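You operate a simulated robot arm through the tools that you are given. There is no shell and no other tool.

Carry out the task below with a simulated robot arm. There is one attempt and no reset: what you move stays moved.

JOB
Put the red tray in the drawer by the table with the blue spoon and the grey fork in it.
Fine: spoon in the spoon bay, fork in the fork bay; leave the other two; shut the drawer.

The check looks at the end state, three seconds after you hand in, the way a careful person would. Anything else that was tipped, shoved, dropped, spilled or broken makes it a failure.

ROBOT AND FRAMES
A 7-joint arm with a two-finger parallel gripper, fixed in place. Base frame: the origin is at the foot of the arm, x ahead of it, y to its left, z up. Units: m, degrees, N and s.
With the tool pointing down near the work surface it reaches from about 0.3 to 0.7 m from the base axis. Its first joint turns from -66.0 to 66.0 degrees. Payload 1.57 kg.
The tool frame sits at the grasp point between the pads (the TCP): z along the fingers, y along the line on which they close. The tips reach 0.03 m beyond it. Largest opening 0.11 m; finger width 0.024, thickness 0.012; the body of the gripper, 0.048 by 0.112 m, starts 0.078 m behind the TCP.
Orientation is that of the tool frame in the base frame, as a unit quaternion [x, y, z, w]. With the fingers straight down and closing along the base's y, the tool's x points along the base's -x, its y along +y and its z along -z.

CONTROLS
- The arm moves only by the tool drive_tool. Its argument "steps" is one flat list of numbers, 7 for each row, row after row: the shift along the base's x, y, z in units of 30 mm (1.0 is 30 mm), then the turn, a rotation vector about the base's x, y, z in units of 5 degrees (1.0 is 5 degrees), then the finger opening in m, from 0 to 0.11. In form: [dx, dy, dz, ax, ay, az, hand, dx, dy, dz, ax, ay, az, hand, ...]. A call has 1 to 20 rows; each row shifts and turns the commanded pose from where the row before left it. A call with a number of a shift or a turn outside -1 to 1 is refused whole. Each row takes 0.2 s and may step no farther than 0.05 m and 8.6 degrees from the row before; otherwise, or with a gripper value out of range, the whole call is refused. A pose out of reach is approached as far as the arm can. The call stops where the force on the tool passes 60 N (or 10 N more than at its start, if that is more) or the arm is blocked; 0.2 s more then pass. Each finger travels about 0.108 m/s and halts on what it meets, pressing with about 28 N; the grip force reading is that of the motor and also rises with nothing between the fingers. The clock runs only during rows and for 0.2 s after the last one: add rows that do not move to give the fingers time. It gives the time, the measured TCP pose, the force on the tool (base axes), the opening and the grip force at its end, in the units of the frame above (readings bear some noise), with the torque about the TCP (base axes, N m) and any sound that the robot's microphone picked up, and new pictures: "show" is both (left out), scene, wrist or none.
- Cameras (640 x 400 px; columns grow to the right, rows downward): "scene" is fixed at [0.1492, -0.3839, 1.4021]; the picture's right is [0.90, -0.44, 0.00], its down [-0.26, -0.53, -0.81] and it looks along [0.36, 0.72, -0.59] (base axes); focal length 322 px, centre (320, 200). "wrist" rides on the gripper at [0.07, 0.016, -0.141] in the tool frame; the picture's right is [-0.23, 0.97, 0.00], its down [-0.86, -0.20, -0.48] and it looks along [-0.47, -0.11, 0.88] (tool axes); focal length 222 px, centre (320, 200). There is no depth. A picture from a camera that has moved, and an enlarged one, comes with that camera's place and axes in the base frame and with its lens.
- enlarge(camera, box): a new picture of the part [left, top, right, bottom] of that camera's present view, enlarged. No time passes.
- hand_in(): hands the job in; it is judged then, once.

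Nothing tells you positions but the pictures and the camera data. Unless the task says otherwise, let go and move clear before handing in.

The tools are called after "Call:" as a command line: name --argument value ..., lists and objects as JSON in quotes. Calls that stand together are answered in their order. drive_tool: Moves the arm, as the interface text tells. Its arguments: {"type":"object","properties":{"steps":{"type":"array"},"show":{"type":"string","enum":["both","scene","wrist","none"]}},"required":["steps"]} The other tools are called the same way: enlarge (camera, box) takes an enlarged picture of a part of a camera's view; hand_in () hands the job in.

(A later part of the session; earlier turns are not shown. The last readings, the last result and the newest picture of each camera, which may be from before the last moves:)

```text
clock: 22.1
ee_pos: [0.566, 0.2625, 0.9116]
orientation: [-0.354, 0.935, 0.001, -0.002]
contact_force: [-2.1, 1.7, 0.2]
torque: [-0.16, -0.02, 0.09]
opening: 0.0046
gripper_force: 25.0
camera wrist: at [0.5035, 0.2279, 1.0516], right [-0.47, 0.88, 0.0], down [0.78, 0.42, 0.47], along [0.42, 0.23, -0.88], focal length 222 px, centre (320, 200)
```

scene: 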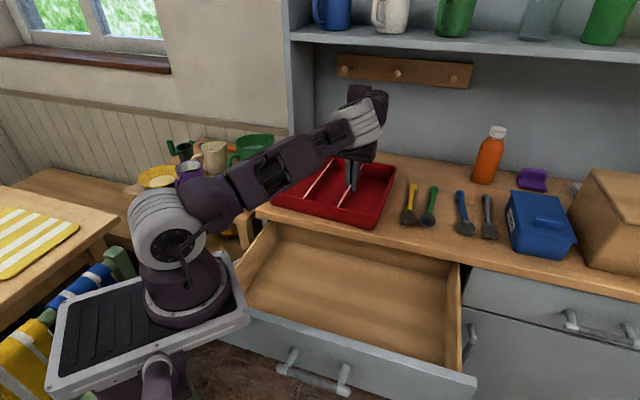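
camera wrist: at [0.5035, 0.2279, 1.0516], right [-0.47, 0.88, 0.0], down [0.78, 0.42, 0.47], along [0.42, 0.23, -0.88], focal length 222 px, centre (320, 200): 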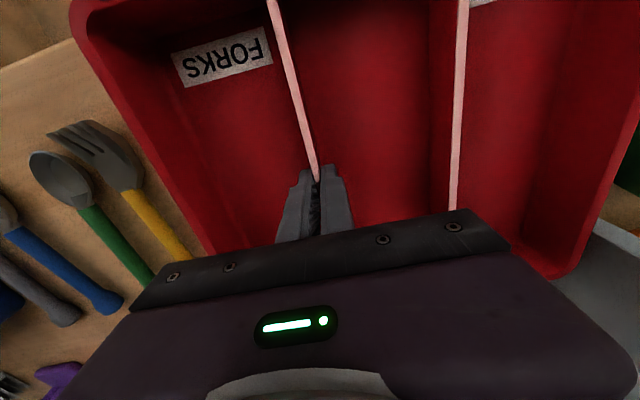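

The divider is gripped (4.6 mm thick). I'll lift slightly and check the tray hangs level.

Call:
drive_tool --steps '[0, 0, 0.3, 0, 0, 0, 0, 0, 0, 0.3, 0, 0, 0, 0, 0, 0, 0.3, 0, 0, 0, 0, 0, 0, 0, 0, 0, 0, 0]'

Call:
enlarge --camera "scene" --box '[250, 120, 410, 230]'

```text
clock: 23.1
ee_pos: [0.5671, 0.2615, 0.9402]
orientation: [-0.353, 0.936, 0.001, -0.001]
contact_force: [0.0, -0.4, -3.4]
torque: [-0.14, -0.12, 0.01]
opening: 0.0047
gripper_force: 25.3
camera wrist: at [0.5036, 0.2277, 1.0789], right [-0.47, 0.88, 0.0], down [0.78, 0.42, 0.48], along [0.42, 0.23, -0.88], focal length 222 px, centre (320, 200)
```

scene: 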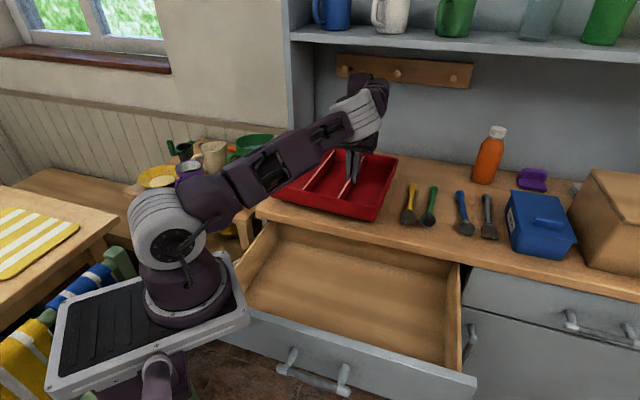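
wrist: 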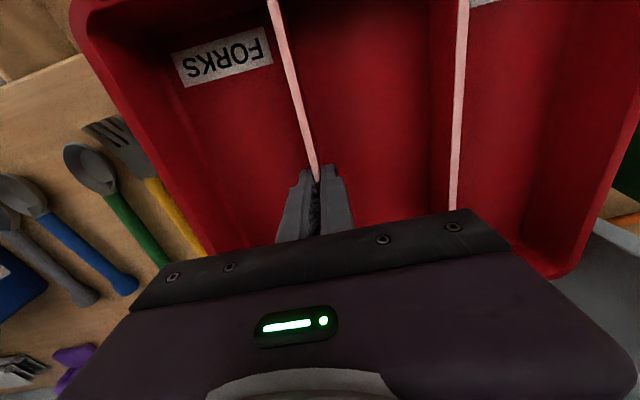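

```text
3.64 times, centred on (330, 175) of scene
camera zoom: at [0.1493, -0.3838, 1.4021], right [0.9, -0.44, 0.0], down [-0.26, -0.53, -0.81], along [0.36, 0.72, -0.59], focal length 1171 px, centre (284, 291)
```

zoom: 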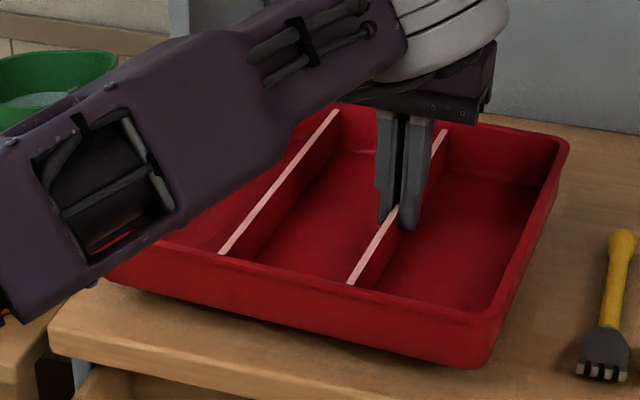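

The tray hangs level (~3.4 N). Next: raise it, then carry it back over the drawer while yawing to 45° and gradually tilting its back edge down; I'll do this in two legs.

Call:
drive_tool --steps '[0, 0, 1, 0, 0, 0, 0, 0, 0, 1, 0, 0, 0, 0, -0.279, -0.864, 0, 0, 0, 0.113, 0, -0.279, -0.864, 0, 0, 0, 0.113, 0, -0.279, -0.864, 0, 0, 0, 0.113, 0, -0.279, -0.864, 0, 0, 0, 0.113, 0, -0.279, -0.864, 0, 0, 0, 0.113, 0, -0.279, -0.864, 0, 0, 0, 0.113, 0, 0, 0, 0, 0, 0, 0, 0]'

```text
clock: 25.1
ee_pos: [0.5163, 0.1079, 0.9999]
orientation: [-0.382, 0.924, 0.001, -0.003]
contact_force: [0.7, -0.1, -4.4]
torque: [-0.17, -0.15, 0.01]
opening: 0.0045
gripper_force: 25.9
camera wrist: at [0.4556, 0.0716, 1.1396], right [-0.53, 0.85, 0.0], down [0.75, 0.46, 0.47], along [0.4, 0.25, -0.88], focal length 222 px, centre (320, 200)
```

scene: 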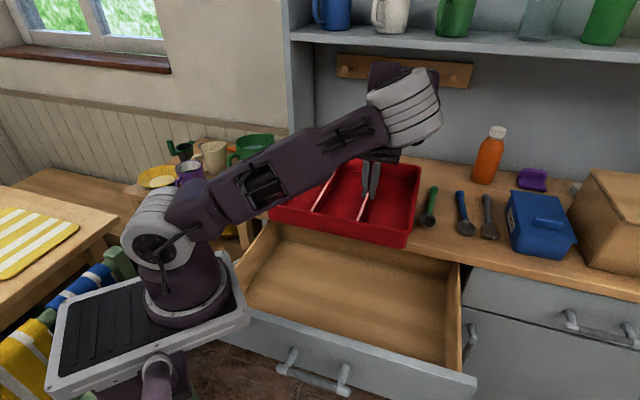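
wrist: 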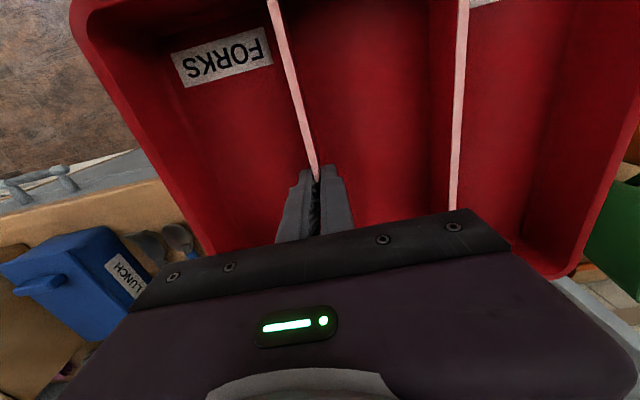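

Tray is level, yaw aligned at 45°. Second leg: move over the drawer opening while tilting the back edge down 20°.

Call:
drive_tool --steps '[-0.276, -0.874, 0, -0.471, 0.471, 0, 0, -0.276, -0.874, 0, -0.471, 0.471, 0, 0, -0.276, -0.874, 0, -0.471, 0.471, 0, 0, -0.276, -0.874, 0, -0.471, 0.471, 0, 0, -0.276, -0.874, 0, -0.471, 0.471, 0, 0, -0.276, -0.874, 0, -0.471, 0.471, 0, 0, 0, 0, 0, 0, 0, 0, 0]'

Call:
enlarge --camera "scene" --box '[220, 160, 500, 390]'

```text
clock: 26.7
ee_pos: [0.4578, -0.0454, 0.9971]
orientation: [-0.373, 0.911, -0.066, -0.162]
contact_force: [0.1, 0.4, -4.5]
torque: [-0.09, -0.16, 0.0]
opening: 0.0049
gripper_force: 25.2
out of reach, approached as far as the arm can: row 6
camera wrist: at [0.4332, -0.0449, 1.1527], right [-0.53, 0.84, -0.08], down [0.83, 0.54, 0.16], along [0.17, 0.02, -0.98], focal length 222 px, centre (320, 200)
```

scene: 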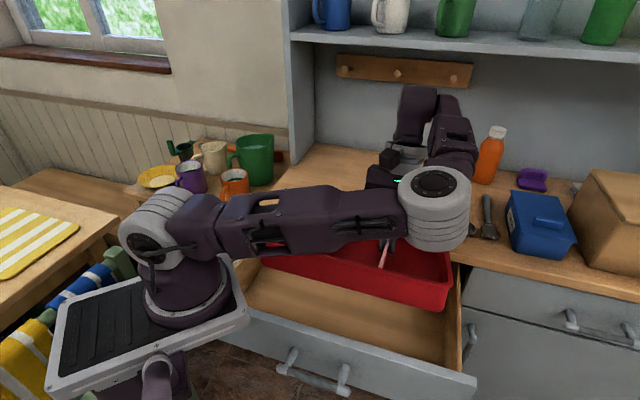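
wrist: 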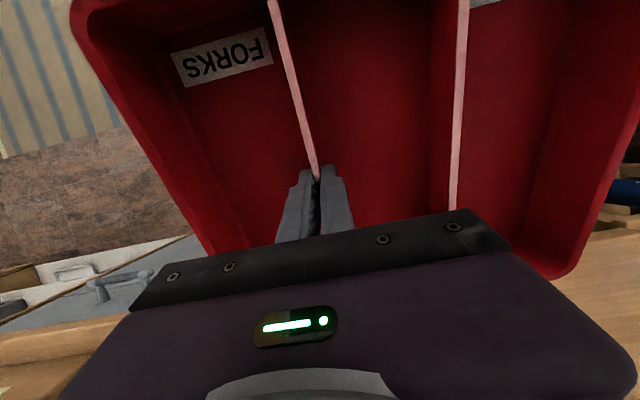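

```text
1.74 times, centred on (360, 275) of scene
camera zoom: at [0.1493, -0.3839, 1.4021], right [0.9, -0.44, 0.0], down [-0.26, -0.53, -0.81], along [0.36, 0.72, -0.59], focal length 560 px, centre (250, 70)
```

zoom: 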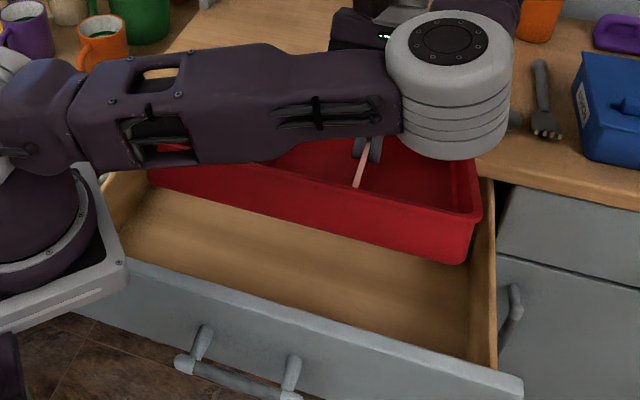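

The tilt is 20° but this lean makes the arm fold awkwardly (elbow dropping over the tray, reach limit). I'll level the tray again while lowering a bit, so the arm comes back to its natural elbow-up shape, and apply a smaller tilt lower down.

Call:
drive_tool --steps '[0, 0, 0, 0.4, -0.4, 0, 0, 0, 0, 0, 0.4, -0.4, 0, 0, 0, 0, 0, 0.4, -0.4, 0, 0, 0, 0, 0, 0.4, -0.4, 0, 0, 0, 0, 0, 0.4, -0.4, 0, 0, 0, 0, 0, 0.4, -0.4, 0, 0, 0, 0, 0, 0.4, -0.4, 0, 0, 0, 0, 0, 0, 0, 0, 0]'

Call:
enlarge --camera "scene" --box '[220, 160, 500, 390]'

```text
clock: 28.5
ee_pos: [0.4569, -0.0456, 0.9969]
orientation: [-0.382, 0.924, 0.001, -0.003]
contact_force: [0.8, 0.1, -3.3]
torque: [-0.12, -0.1, 0.03]
opening: 0.0046
gripper_force: 25.1
camera wrist: at [0.3954, -0.0817, 1.1379], right [-0.53, 0.85, 0.0], down [0.75, 0.46, 0.47], along [0.4, 0.25, -0.88], focal length 222 px, centre (320, 200)
```

scene: 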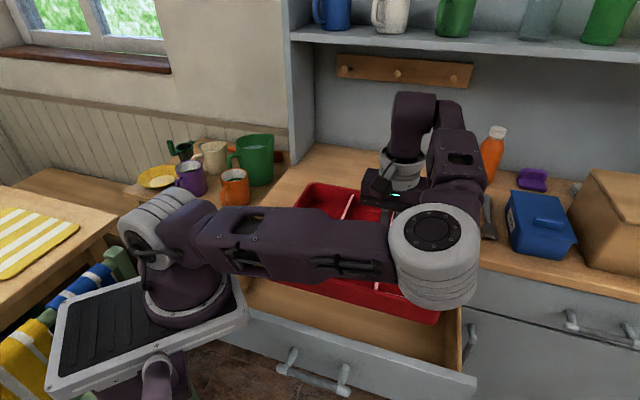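
wrist: 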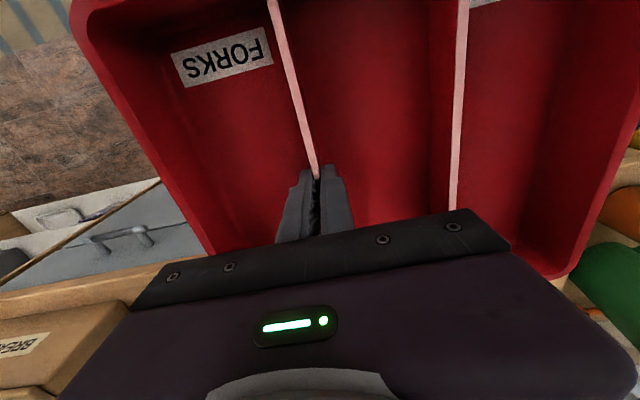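

```text
1.74 times, centred on (360, 275) of scene
camera zoom: at [0.1493, -0.3839, 1.4021], right [0.9, -0.44, 0.0], down [-0.26, -0.53, -0.81], along [0.36, 0.72, -0.59], focal length 560 px, centre (250, 70)
```

zoom: 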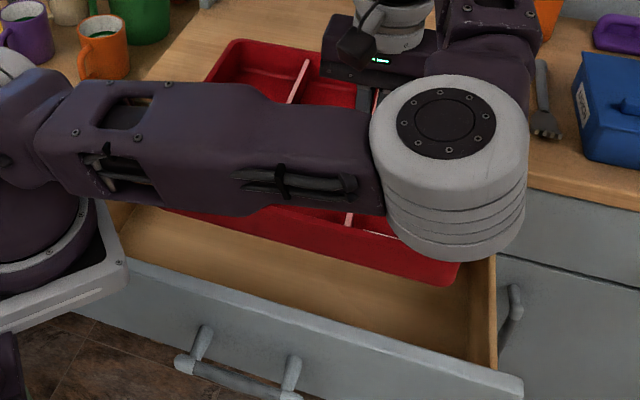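

The elbow has swung out to the right but is clear of everything. I'll lower the level tray cautiously over the opening and watch how the arm behaves.

Call:
drive_tool --steps '[0, 0, -0.7, 0, 0, 0, 0, 0, 0, -0.7, 0, 0, 0, 0, 0, 0, -0.7, 0, 0, 0, 0, 0, 0, 0, 0, 0, 0, 0]'

Call:
enlarge --camera "scene" --box '[220, 160, 500, 390]'

```text
clock: 29.5
ee_pos: [0.4578, -0.0431, 0.9343]
orientation: [-0.382, 0.924, 0.001, -0.003]
contact_force: [-0.1, 0.0, -3.2]
torque: [-0.16, -0.13, -0.02]
opening: 0.0045
gripper_force: 25.4
camera wrist: at [0.3973, -0.0808, 1.0737], right [-0.53, 0.85, 0.0], down [0.75, 0.46, 0.47], along [0.4, 0.25, -0.88], focal length 222 px, centre (320, 200)
```

scene: 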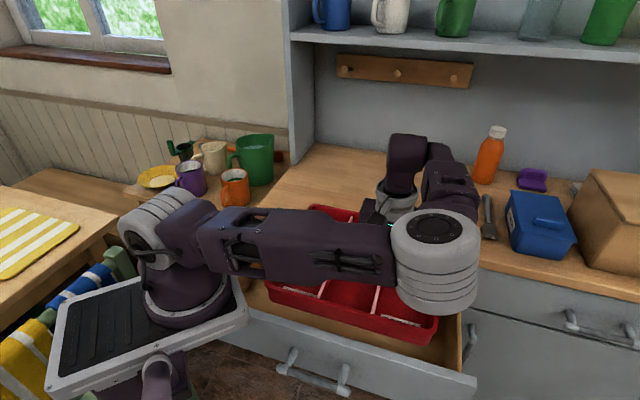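
wrist: 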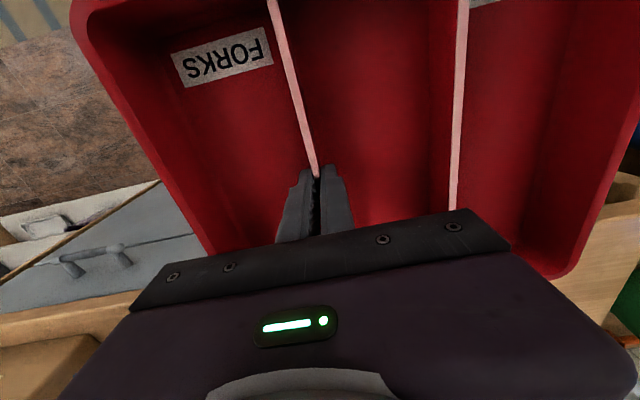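

```text
1.74 times, centred on (360, 275) of scene
camera zoom: at [0.1493, -0.3839, 1.4021], right [0.9, -0.44, 0.0], down [-0.26, -0.53, -0.81], along [0.36, 0.72, -0.59], focal length 560 px, centre (250, 70)
```

zoom: 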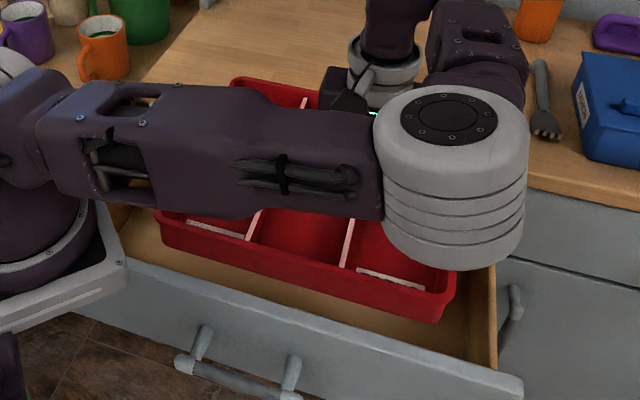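

The elbow stays high while the tray lowers, good. Now lower a bit further, then tilt the back edge down 18° here, where the arm has better room.

Call:
drive_tool --steps '[0, 0, -0.4, 0, 0, 0, 0, 0, 0, -0.4, 0, 0, 0, 0, 0, 0, 0, -0.424, 0.424, 0, 0, 0, 0, 0, -0.424, 0.424, 0, 0, 0, 0, 0, -0.424, 0.424, 0, 0, 0, 0, 0, -0.424, 0.424, 0, 0, 0, 0, 0, -0.424, 0.424, 0, 0, 0, 0, 0, -0.424, 0.424, 0, 0, 0, 0, 0, 0, 0, 0, 0]'

Call:
enlarge --camera "scene" --box '[220, 160, 500, 390]'

```text
clock: 31.5
ee_pos: [0.4571, -0.0448, 0.9103]
orientation: [-0.377, 0.912, -0.06, -0.148]
contact_force: [-0.1, 0.1, -3.8]
torque: [-0.11, -0.16, 0.01]
opening: 0.0047
gripper_force: 25.1
camera wrist: at [0.4294, -0.0481, 1.0643], right [-0.53, 0.84, -0.07], down [0.82, 0.54, 0.18], along [0.19, 0.04, -0.98], focal length 222 px, centre (320, 200)
```

scene: 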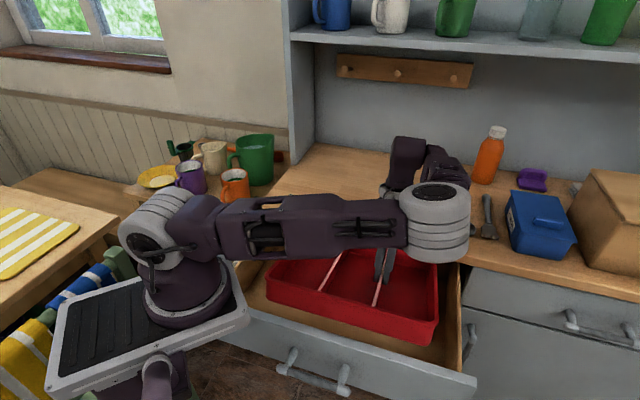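
wrist: 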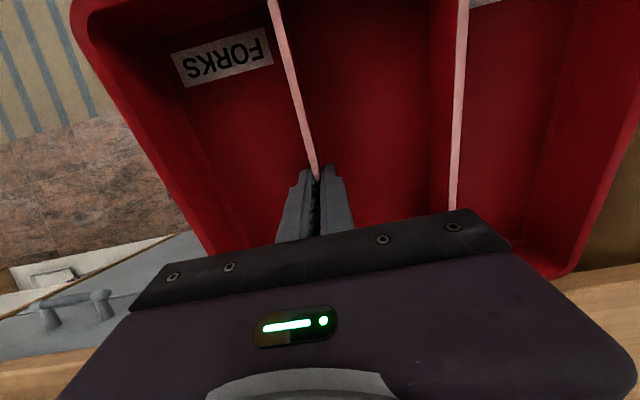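

```text
1.74 times, centred on (360, 275) of scene
camera zoom: at [0.1493, -0.3838, 1.4021], right [0.9, -0.44, 0.0], down [-0.26, -0.53, -0.81], along [0.36, 0.72, -0.59], focal length 560 px, centre (250, 70)
```

zoom: 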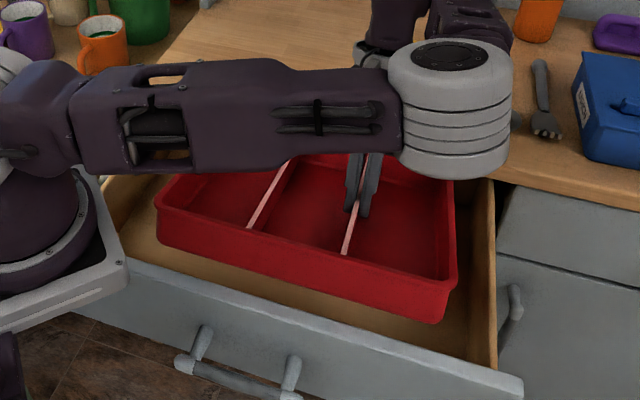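

Tilt of 18° achieved with no reach issue. Lowering the tray 2.5 cm, watching the back edge relative to the counter.

Call:
drive_tool --steps '[0, 0, -0.3, 0, 0, 0, 0, 0, 0, -0.3, 0, 0, 0, 0, 0, 0, -0.2, 0, 0, 0, 0, 0, 0, 0, 0, 0, 0, 0]'

Call:
enlarge --camera "wrist" --box '[440, 150, 640, 400]'

Call:
enlarge --camera "scene" --box '[220, 160, 500, 390]'

```text
clock: 32.5
ee_pos: [0.4554, -0.0441, 0.8853]
orientation: [-0.376, 0.913, -0.059, -0.148]
contact_force: [0.1, -0.3, -4.1]
torque: [-0.11, -0.16, 0.01]
opening: 0.0046
gripper_force: 25.4
camera wrist: at [0.4288, -0.0482, 1.0398], right [-0.53, 0.84, -0.07], down [0.82, 0.54, 0.18], along [0.19, 0.04, -0.98], focal length 222 px, centre (320, 200)
```

scene: 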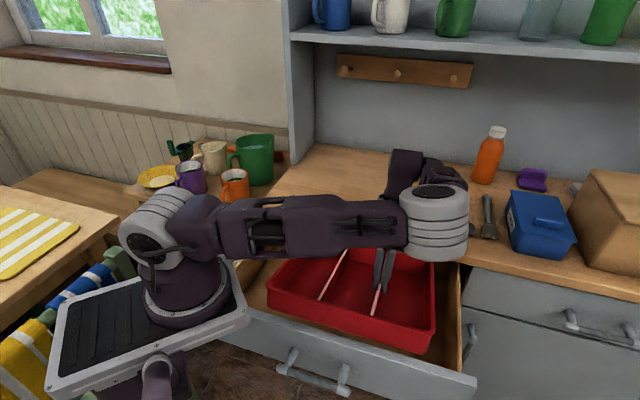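
wrist: 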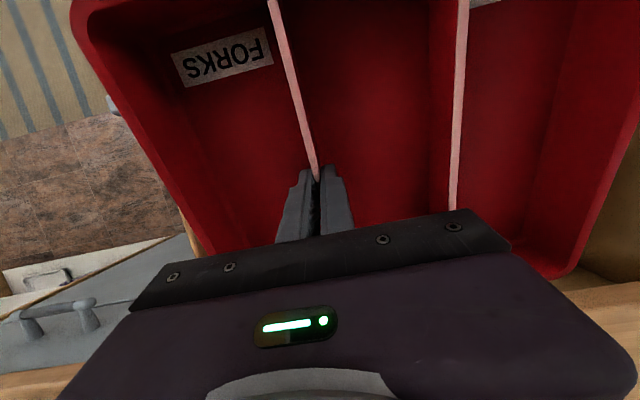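

```text
1.60 times, centred on (540, 275) of wrist
camera zoom: at [0.4288, -0.0482, 1.0398], right [-0.53, 0.84, -0.07], down [0.82, 0.54, 0.18], along [0.19, 0.04, -0.98], focal length 355 px, centre (-32, 80)
```

zoom: 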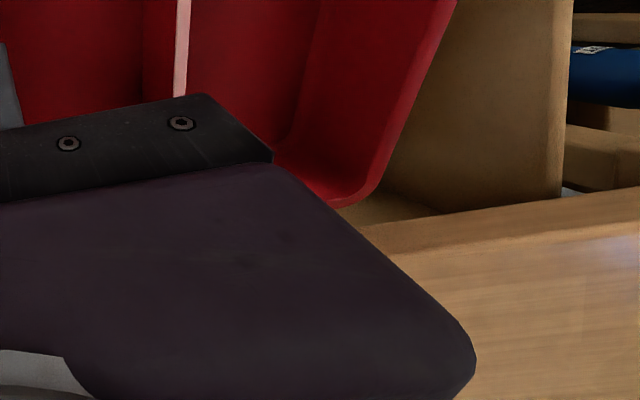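

```text
1.74 times, centred on (360, 275) of scene
camera zoom: at [0.1493, -0.3839, 1.4021], right [0.9, -0.44, 0.0], down [-0.26, -0.53, -0.81], along [0.36, 0.72, -0.59], focal length 560 px, centre (250, 70)
```

zoom: 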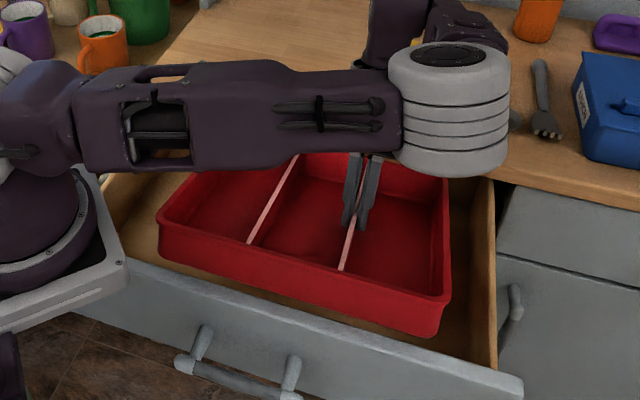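

The back-left corner is clear of the counter edge with a visible gap. Lower another ~2.3 cm to slip the back rim below the counter slab.

Call:
drive_tool --steps '[0, 0, -0.4, 0, 0, 0, 0, 0, 0, -0.37, 0, 0, 0, 0, 0, 0, 0, 0, 0, 0, 0]'

Call:
enlarge --camera "wrist" --box '[440, 150, 640, 400]'

Call:
enlarge --camera "scene" --box '[260, 240, 460, 380]'

Call:
enlarge --camera "wrist" --box '[0, 0, 320, 400]'

```text
clock: 33.3
ee_pos: [0.4541, -0.0449, 0.8621]
orientation: [-0.376, 0.913, -0.059, -0.148]
contact_force: [-1.2, 0.3, -3.8]
torque: [-0.06, -0.13, 0.0]
opening: 0.0049
gripper_force: 25.4
camera wrist: at [0.4275, -0.0481, 1.0167], right [-0.53, 0.84, -0.07], down [0.82, 0.54, 0.18], along [0.19, 0.04, -0.98], focal length 222 px, centre (320, 200)
```

scene: 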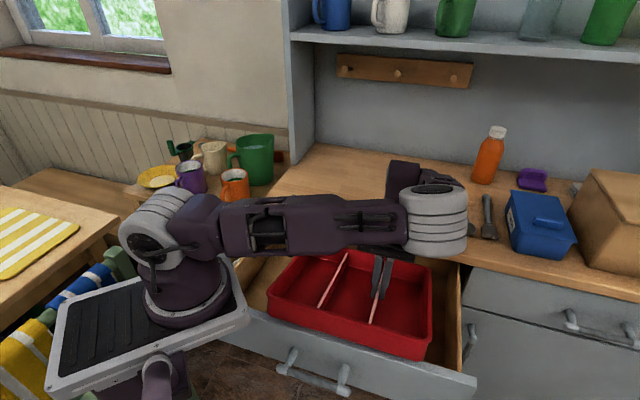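
wrist: 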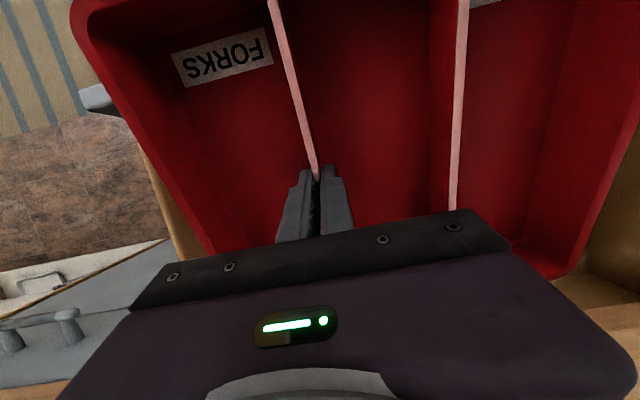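

```text
1.60 times, centred on (540, 275) of wrist
camera zoom: at [0.4275, -0.0481, 1.0167], right [-0.53, 0.84, -0.07], down [0.82, 0.54, 0.18], along [0.19, 0.04, -0.98], focal length 355 px, centre (-32, 80)
```

zoom: 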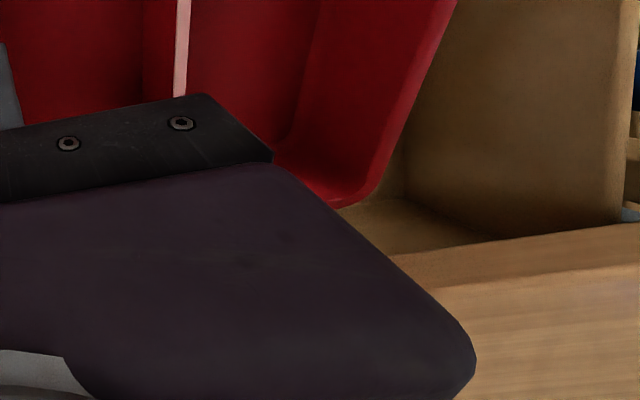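

```text
2.86 times, centred on (360, 310) of scene
camera zoom: at [0.1493, -0.3839, 1.4021], right [0.9, -0.44, 0.0], down [-0.26, -0.53, -0.81], along [0.36, 0.72, -0.59], focal length 920 px, centre (206, -114)
```

zoom: 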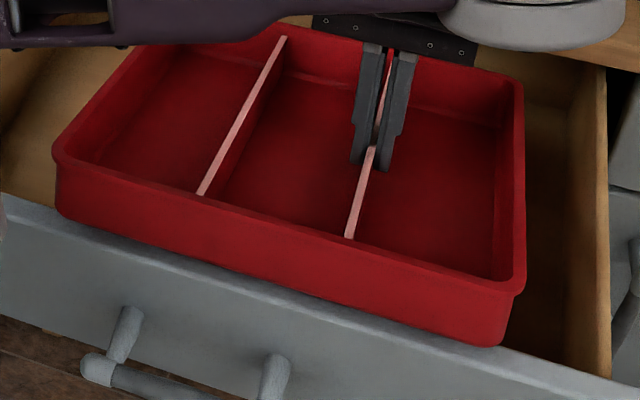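

```text
1.00 times, centred on (160, 200) of wrist (not enlarged: the box is as wide or as high as the picture)
camera zoom: at [0.4275, -0.0481, 1.0167], right [-0.53, 0.84, -0.07], down [0.82, 0.54, 0.18], along [0.19, 0.04, -0.98], focal length 222 px, centre (480, 200)
```

zoom: 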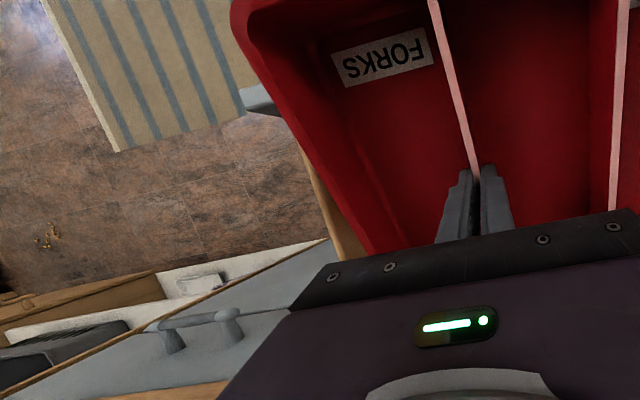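

The back rim now looks below the counter slab while the front bottom is above the drawer's front edge. Sliding the tray inward under the counter.

Call:
drive_tool --steps '[0.236, 0.236, 0, 0, 0, 0, 0, 0.236, 0.236, 0, 0, 0, 0, 0, 0.236, 0.236, 0, 0, 0, 0, 0, 0, 0, 0, 0, 0, 0, 0]'

Call:
enlarge --camera "wrist" --box '[440, 150, 640, 400]'

Call:
enlarge --camera "scene" --box '[260, 240, 460, 380]'

```text
clock: 34.3
ee_pos: [0.4785, -0.0249, 0.8626]
orientation: [-0.376, 0.913, -0.059, -0.147]
contact_force: [-0.2, -0.7, -3.6]
torque: [-0.13, -0.17, -0.02]
opening: 0.0047
gripper_force: 25.5
camera wrist: at [0.4508, -0.0278, 1.0177], right [-0.53, 0.84, -0.07], down [0.82, 0.53, 0.18], along [0.19, 0.04, -0.98], focal length 222 px, centre (320, 200)
```

scene: 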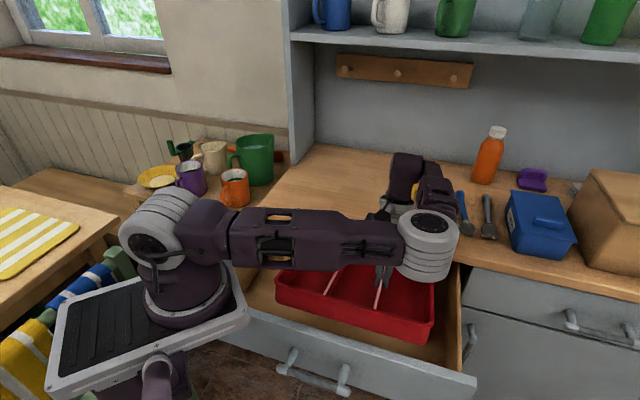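
wrist: 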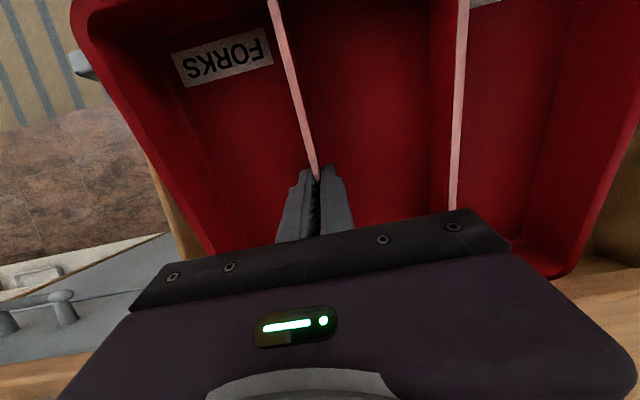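

```text
1.60 times, centred on (540, 275) of wrist
camera zoom: at [0.4508, -0.0278, 1.0177], right [-0.53, 0.84, -0.07], down [0.82, 0.53, 0.18], along [0.19, 0.04, -0.98], focal length 355 px, centre (-32, 80)
```

zoom: 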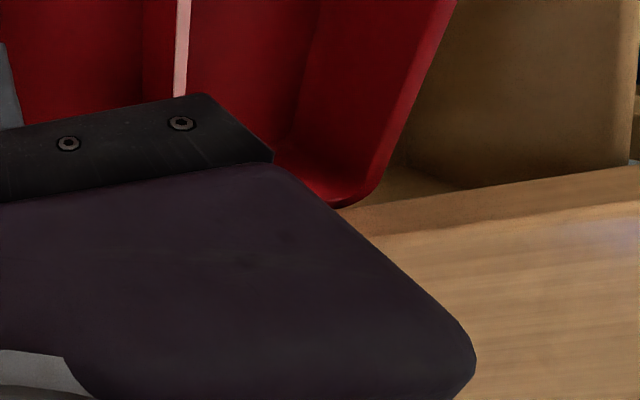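

```text
2.86 times, centred on (360, 310) of scene
camera zoom: at [0.1493, -0.3839, 1.4021], right [0.9, -0.44, 0.0], down [-0.26, -0.53, -0.81], along [0.36, 0.72, -0.59], focal length 920 px, centre (206, -114)
```

zoom: 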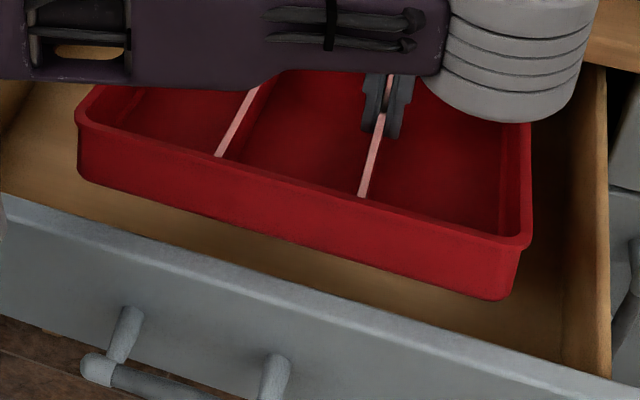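

Still no contact. Advance another centimeter and check that the rim goes under the slab rather than into it.

Call:
drive_tool --steps '[0.236, 0.236, 0, 0, 0, 0, 0, 0, 0, 0, 0, 0, 0, 0]' --show "none"

Call:
enlarge --camera "wrist" --box '[480, 200, 640, 320]'

```text
clock: 34.9
ee_pos: [0.4839, -0.0164, 0.863]
orientation: [-0.373, 0.914, -0.059, -0.148]
contact_force: [-0.2, 0.3, -3.8]
torque: [-0.11, -0.14, -0.04]
opening: 0.0047
gripper_force: 25.4
```

```text
3.33 times, centred on (560, 260) of wrist
camera zoom: at [0.4567, -0.0197, 1.017], right [-0.53, 0.85, -0.07], down [0.83, 0.53, 0.19], along [0.19, 0.04, -0.98], focal length 740 px, centre (-480, 0)
```

zoom: 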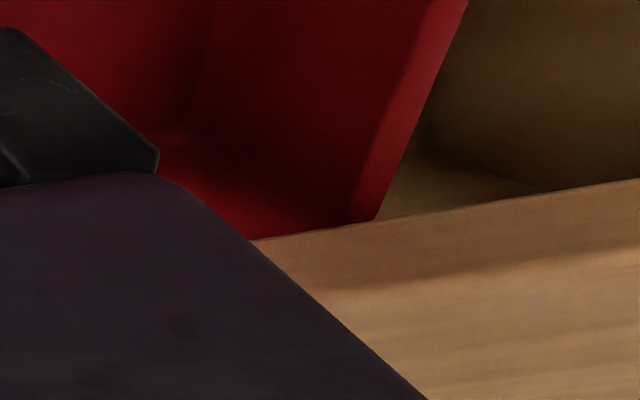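

The corner slides beneath the slab with no contact. Continue inward ~2 cm, then level the tray while lowering it.

Call:
drive_tool --steps '[0.252, 0.252, 0, 0, 0, 0, 0, 0.252, 0.252, 0, 0, 0, 0, 0, 0, 0, -0.2, 0, 0, 0, 0, 0, 0, -0.35, 0.424, -0.424, 0, 0, 0, 0, -0.35, 0.424, -0.424, 0, 0, 0, 0, -0.35, 0.424, -0.424, 0, 0, 0, 0, 0, 0, 0, 0, 0]'

Call:
enlarge --camera "scene" --box '[240, 220, 480, 390]'

```text
clock: 36.5
ee_pos: [0.4828, -0.0171, 0.8297]
orientation: [-0.38, 0.922, -0.029, -0.076]
contact_force: [0.6, -1.0, -3.8]
torque: [-0.09, -0.15, -0.01]
opening: 0.0049
gripper_force: 25.0
out of reach, approached as far as the arm can: row 1, 2, 3
camera wrist: at [0.4389, -0.0375, 0.9796], right [-0.53, 0.85, -0.03], down [0.8, 0.51, 0.33], along [0.3, 0.15, -0.94], focal length 222 px, centre (320, 200)
```

scene: 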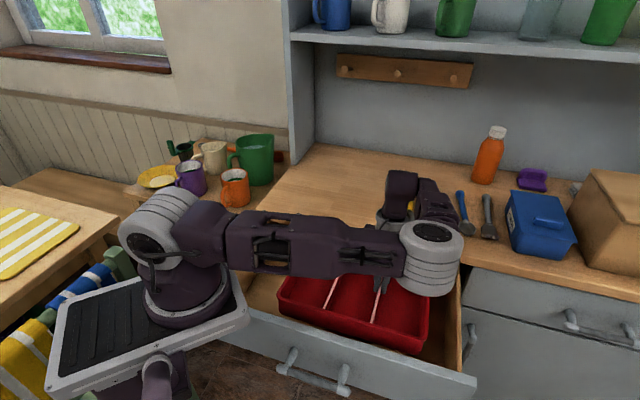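
wrist: 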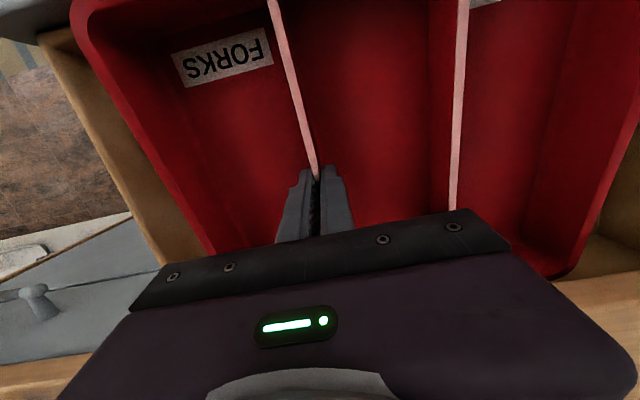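

```text
2.35 times, centred on (360, 305) of scene
camera zoom: at [0.1493, -0.3839, 1.4021], right [0.9, -0.44, 0.0], down [-0.26, -0.53, -0.81], along [0.36, 0.72, -0.59], focal length 758 px, centre (226, -47)
```

zoom: 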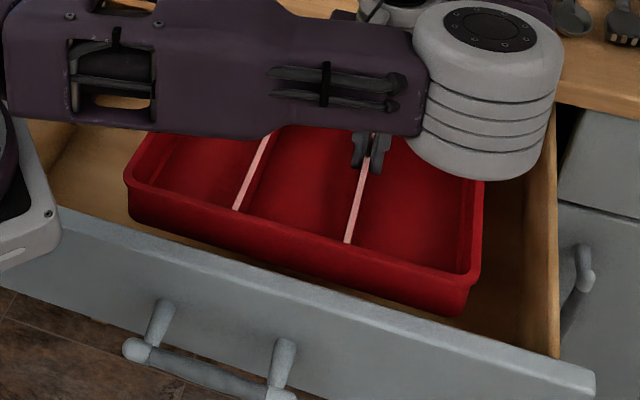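

The slide stopped at e1≈0.33 (reach limit while tilted), but the tray front is already inside the drawer with a visible gap. I'll nudge it ~1.2 cm inward now and finish leveling while lowering.

Call:
drive_tool --steps '[0.141, 0.141, 0, 0, 0, 0, 0, 0.141, 0.141, 0, 0, 0, 0, 0, 0, 0, -0.3, 0.424, -0.424, 0, 0, 0, 0, -0.3, 0.424, -0.424, 0, 0, 0, 0, -0.3, 0.424, -0.424, 0, 0, 0, 0, 0, 0, 0, 0, 0]'

Call:
enlarge --camera "scene" --box '[240, 220, 480, 390]'

```text
clock: 37.9
ee_pos: [0.4925, -0.0093, 0.8028]
orientation: [-0.381, 0.925, 0.001, -0.003]
contact_force: [0.5, 0.2, -3.4]
torque: [-0.14, -0.14, 0.06]
opening: 0.0049
gripper_force: 24.9
camera wrist: at [0.4318, -0.0462, 0.9443], right [-0.53, 0.85, 0.0], down [0.75, 0.46, 0.47], along [0.4, 0.25, -0.88], focal length 222 px, centre (320, 200)
```

scene: 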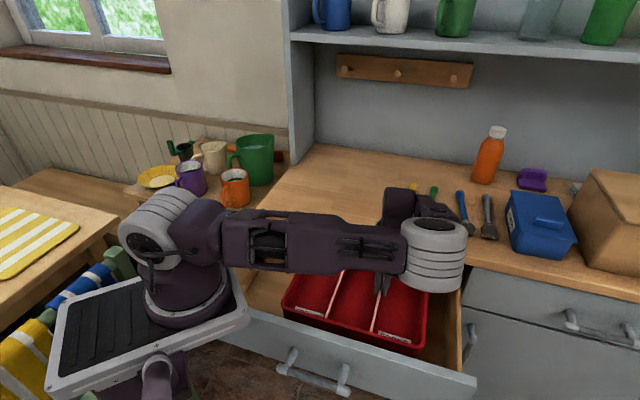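
wrist: 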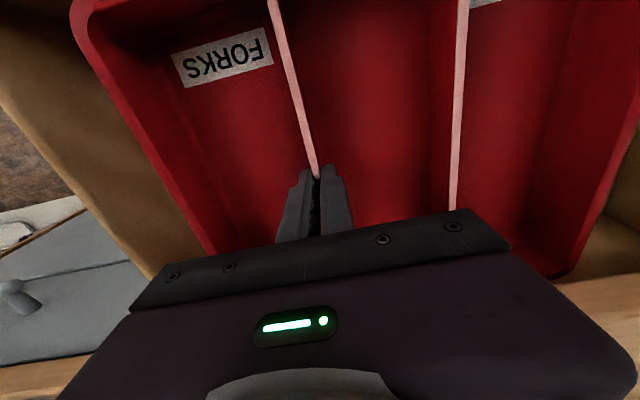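

```text
2.35 times, centred on (360, 305) of scene
camera zoom: at [0.1493, -0.3839, 1.4021], right [0.9, -0.44, 0.0], down [-0.26, -0.53, -0.81], along [0.36, 0.72, -0.59], focal length 758 px, centre (226, -47)
```

zoom: 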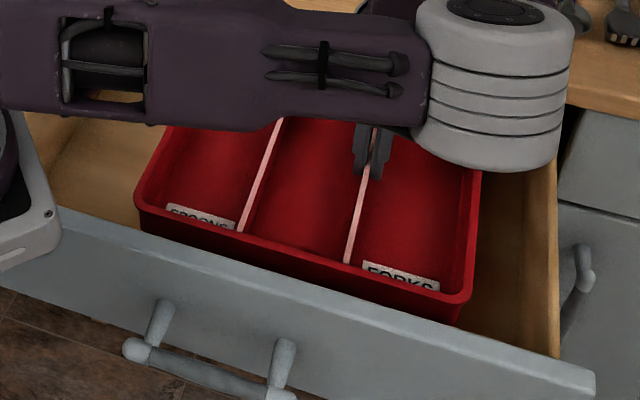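

Tray is level inside the drawer. Lowering it toward the drawer floor.

Call:
drive_tool --steps '[0, 0, -0.5, 0, 0, 0, 0, 0, 0, -0.5, 0, 0, 0, 0, 0, 0, -0.5, 0, 0, 0, 0, 0, 0, 0, 0, 0, 0, 0]'

Call:
enlarge --camera "scene" --box '[240, 220, 480, 390]'

```text
clock: 38.9
ee_pos: [0.493, -0.0093, 0.7565]
orientation: [-0.381, 0.924, 0.001, -0.003]
contact_force: [-0.4, 0.7, -3.6]
torque: [-0.12, -0.1, 0.0]
opening: 0.0049
gripper_force: 25.5
camera wrist: at [0.4322, -0.0456, 0.8973], right [-0.53, 0.85, 0.0], down [0.75, 0.46, 0.47], along [0.4, 0.25, -0.88], focal length 222 px, centre (320, 200)
```

scene: 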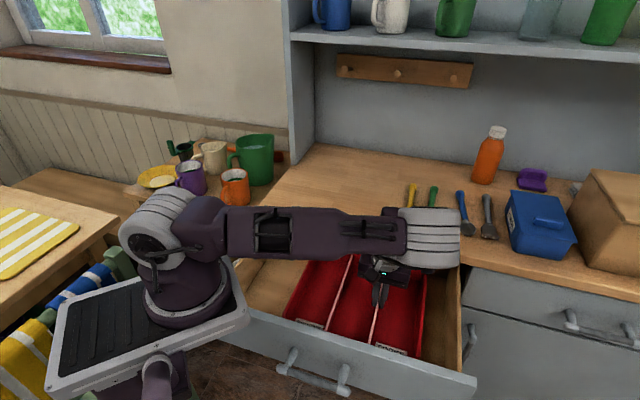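
wrist: 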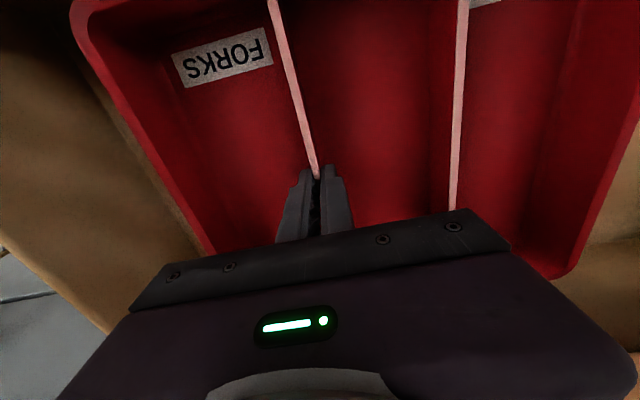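

```text
2.35 times, centred on (360, 305) of scene
camera zoom: at [0.1493, -0.3838, 1.4021], right [0.9, -0.44, 0.0], down [-0.26, -0.53, -0.81], along [0.36, 0.72, -0.59], focal length 758 px, centre (226, -47)
```

zoom: 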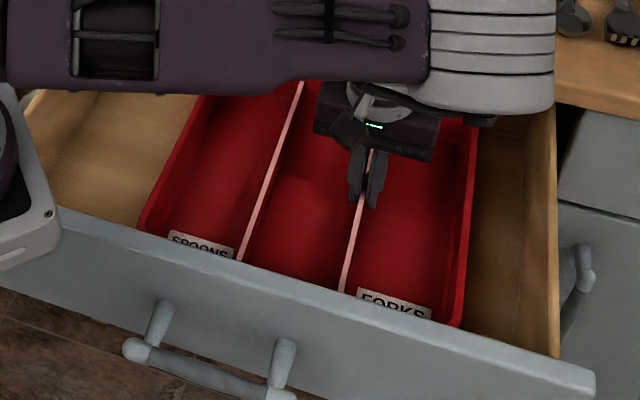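

Nearly at the floor. Lower in small increments until the weight transfers.

Call:
drive_tool --steps '[0, 0, -0.13, 0, 0, 0, 0, 0, 0, -0.13, 0, 0, 0, 0, 0, 0, 0, 0, 0, 0, 0]' --show "none"

```text
clock: 39.7
ee_pos: [0.4924, -0.009, 0.7495]
orientation: [-0.381, 0.925, 0.001, -0.003]
contact_force: [0.3, 0.5, -3.8]
torque: [-0.12, -0.13, 0.02]
opening: 0.0046
gripper_force: 24.9
```

Call:
drive_tool --steps '[0, 0, -0.12, 0, 0, 0, 0, 0, 0, -0.12, 0, 0, 0, 0, 0, 0, 0, 0, 0, 0, 0]' --show "none"

```text
clock: 40.5
ee_pos: [0.4941, -0.0076, 0.7438]
orientation: [-0.382, 0.924, 0.001, -0.003]
contact_force: [-0.7, 1.2, 20.5]
torque: [-0.13, -0.05, -0.01]
opening: 0.0049
gripper_force: 25.4
```

The tray has touched the drawer floor (z≈0.744 at the TCP). Relieve slightly, then release and lift a little.

Call:
drive_tool --steps '[0, 0, 0.04, 0, 0, 0, 0.0, 0, 0, 0, 0, 0, 0, 0.03, 0, 0, 0, 0, 0, 0, 0.05, 0, 0, 0, 0, 0, 0, 0.05, 0, 0, 0.5, 0, 0, 0, 0.05, 0, 0, 0.5, 0, 0, 0, 0.05, 0, 0, 0.8, 0, 0, 0, 0.05, 0, 0, 0.8, 0, 0, 0, 0.05, 0, 0, 0, 0, 0, 0, 0.05]'

Call:
enlarge --camera "scene" --box '[240, 220, 480, 390]'

```text
clock: 42.5
ee_pos: [0.4899, -0.0075, 0.8234]
orientation: [-0.381, 0.924, 0.001, -0.003]
contact_force: [0.2, -0.2, 0.8]
torque: [-0.02, -0.03, 0.0]
opening: 0.0502
gripper_force: 0.0
camera wrist: at [0.4296, -0.0446, 0.9627], right [-0.53, 0.85, 0.0], down [0.75, 0.46, 0.47], along [0.4, 0.25, -0.88], focal length 222 px, centre (320, 200)
```

scene: 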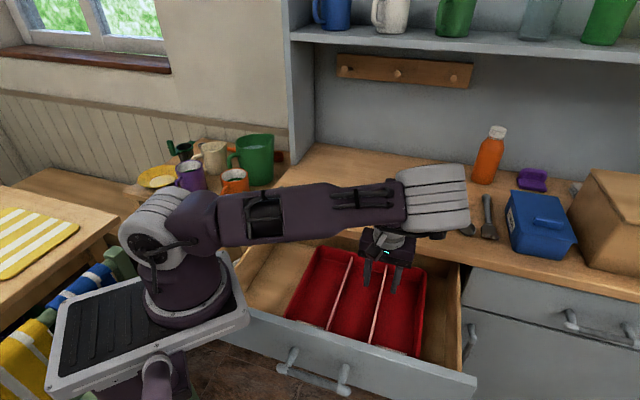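
wrist: 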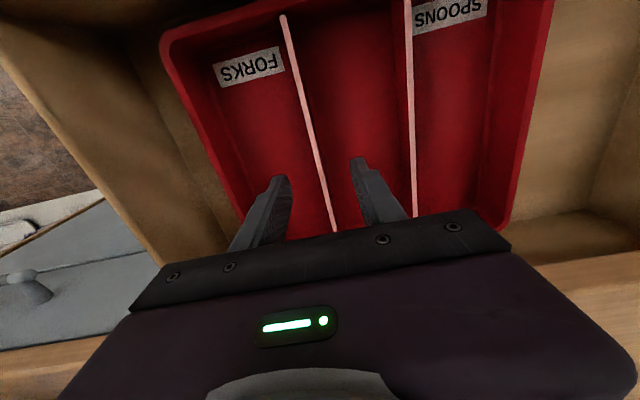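

```text
2.35 times, centred on (360, 305) of scene
camera zoom: at [0.1492, -0.3839, 1.4021], right [0.9, -0.44, 0.0], down [-0.26, -0.53, -0.81], along [0.36, 0.72, -0.59], focal length 758 px, centre (226, -47)
```

zoom: 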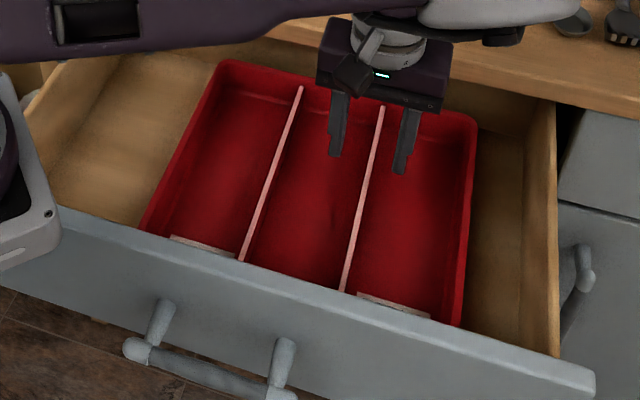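

The tray lies flat in the drawer, labels visible. Now I'll raise the arm and move toward the utensils for a close look at the blue spoon and grey fork.

Call:
drive_tool --steps '[0, 0, 1, 0, 0, 0, 0.05, 0, 0, 1, 0, 0, 0, 0.05, 0, 0, 1, 0, 0, 0, 0.05, 0, 0, 1, 0, 0, 0, 0.05, 0, 0, 1, 0, 0, 0, 0.05, 0, 0, 0.8, 0, 0, 0, 0.05, 0.5, 0, 0.2, 0, 0, 0.3, 0.05, 0.8, 0, 0.1, 0, 0, 0.4, 0.05, 0.8, 0, 0, 0, 0, 0.4, 0.05, 0.8, 0, 0, 0, 0, 0.4, 0.05, 0.8, 0, 0, 0, 0, 0, 0.05, 0, 0, 0, 0, 0, 0, 0.05]'

```text
clock: 45.1
ee_pos: [0.4981, -0.0096, 1.0006]
orientation: [-0.386, 0.923, 0.001, -0.004]
contact_force: [-0.3, -0.3, 1.3]
torque: [0.0, 0.01, -0.01]
opening: 0.05
gripper_force: 0.1
out of reach, approached as far as the arm can: row 7, 8, 9, 10, 11
camera wrist: at [0.4381, -0.0474, 1.1403], right [-0.53, 0.85, 0.0], down [0.75, 0.47, 0.47], along [0.4, 0.25, -0.88], focal length 222 px, centre (320, 200)
```

scene: 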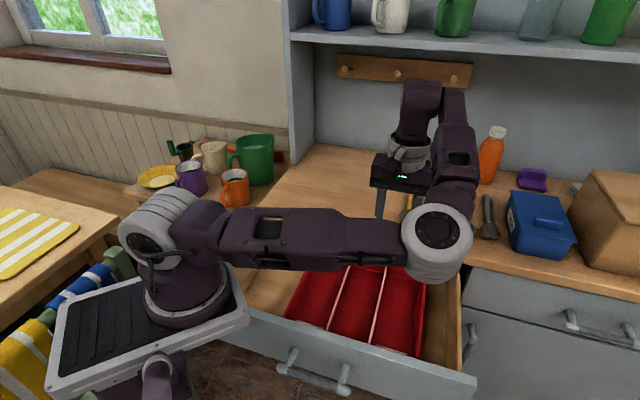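
wrist: 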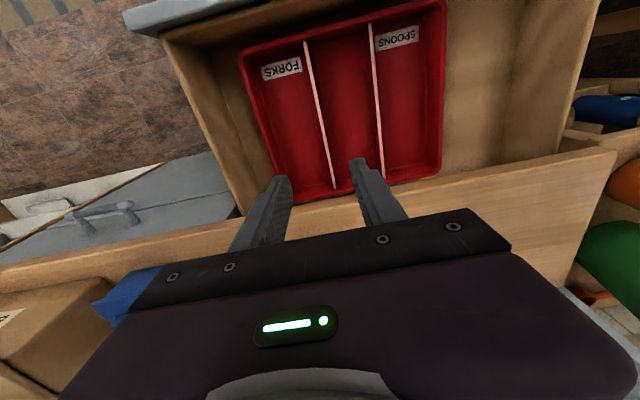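

The arm seems to be at a joint limit in this yaw (elbow swung right, forward motion refused). I'll turn the gripper's yaw back toward neutral to let the arm recover a better configuration.

Call:
drive_tool --steps '[0, 0, 0, 0, 0, -1, 0.05, 0, 0, 0, 0, 0, -1, 0.05, 0, 0, 0, 0, 0, -1, 0.05, 0, 0, 0, 0, 0, -1, 0.05, 0, 0, 0, 0, 0, -1, 0.05, 0, 0, 0, 0, 0, -1, 0.05, 0, 0, 0, 0, 0, -1, 0.05, 0, 0, 0, 0, 0, -1, 0.05, 0, 0, 0, 0, 0, -1, 0.05, 0, 0, 0, 0, 0, 0, 0.05]'

```text
clock: 47.3
ee_pos: [0.4982, -0.0114, 0.9991]
orientation: [-0.003, 1.0, 0.002, -0.003]
contact_force: [0.0, -0.8, -0.3]
torque: [0.04, 0.03, 0.0]
opening: 0.0503
gripper_force: 0.0
camera wrist: at [0.4282, 0.0045, 1.1396], right [0.22, 0.98, 0.0], down [0.86, -0.2, 0.47], along [0.46, -0.1, -0.88], focal length 222 px, centre (320, 200)
```

scene: 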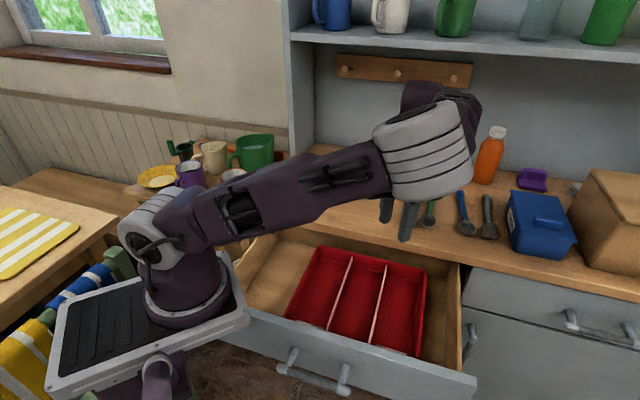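
wrist: 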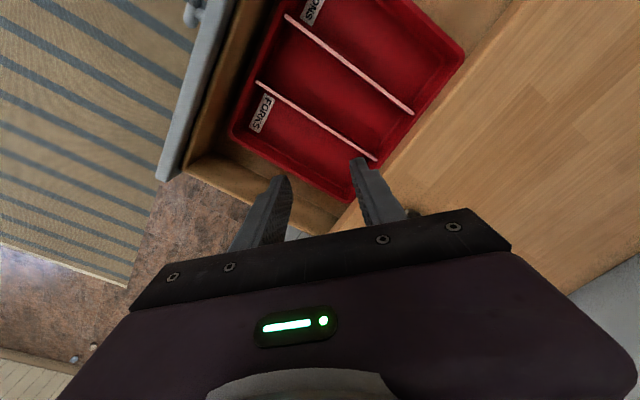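

The elbow is rising again. For picking the utensils I'll try the opposite yaw (camera on the far side), rotating onward in the same direction while moving toward them at safe height.

Call:
drive_tool --steps '[0.25, 0, 0.1, 0, 0, -1, 0.05, 0.25, 0, 0.1, 0, 0, -1, 0.05, 0.25, 0, 0.1, 0, 0, -1, 0.05, 0.25, 0, 0.1, 0, 0, -1, 0.05, 0.25, 0, 0.1, 0, 0, -1, 0.05, 0.25, 0, 0.1, 0, 0, -1, 0.05, 0.25, 0, 0, 0, 0, -1, 0.05, 0.25, 0, 0, 0, 0, -1, 0.05, 0.25, 0, 0, 0, 0, -1, 0.05, 0.25, 0, 0, 0, 0, -1, 0.05, 0.25, 0, 0, 0, 0, -1, 0.05, 0.25, 0, 0, 0, 0, -1, 0.05, 0.25, 0, 0, 0, 0, -1, 0.05, 0, 0, 0, 0, 0, 0, 0.05]'

```text
clock: 50.3
ee_pos: [0.5947, -0.0093, 1.0174]
orientation: [0.535, 0.845, 0.003, -0.001]
contact_force: [0.1, -0.3, 0.0]
torque: [-0.02, 0.03, 0.0]
opening: 0.0502
gripper_force: 0.0
camera wrist: at [0.5796, 0.0599, 1.1581], right [0.98, 0.21, 0.0], down [0.18, -0.86, 0.47], along [0.1, -0.46, -0.88], focal length 222 px, centre (320, 200)
```

scene: 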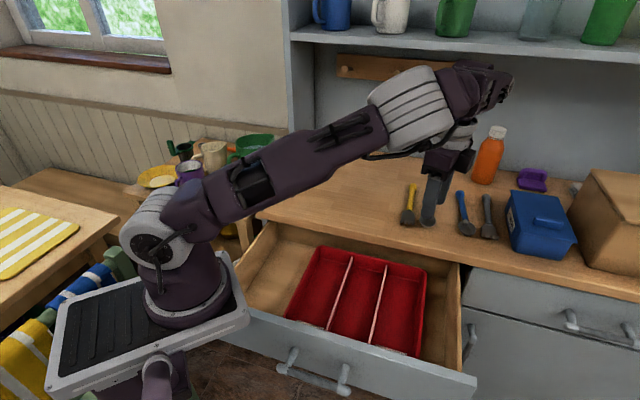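
wrist: 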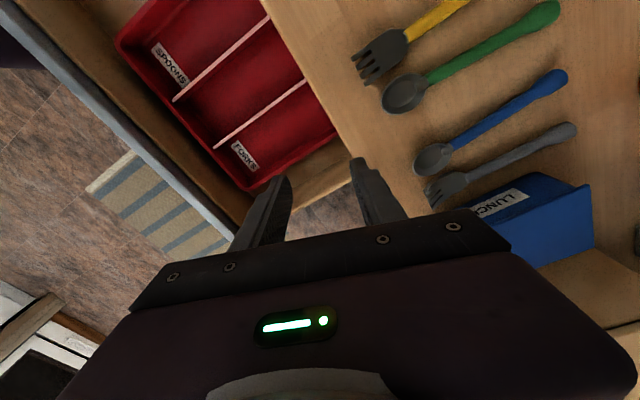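

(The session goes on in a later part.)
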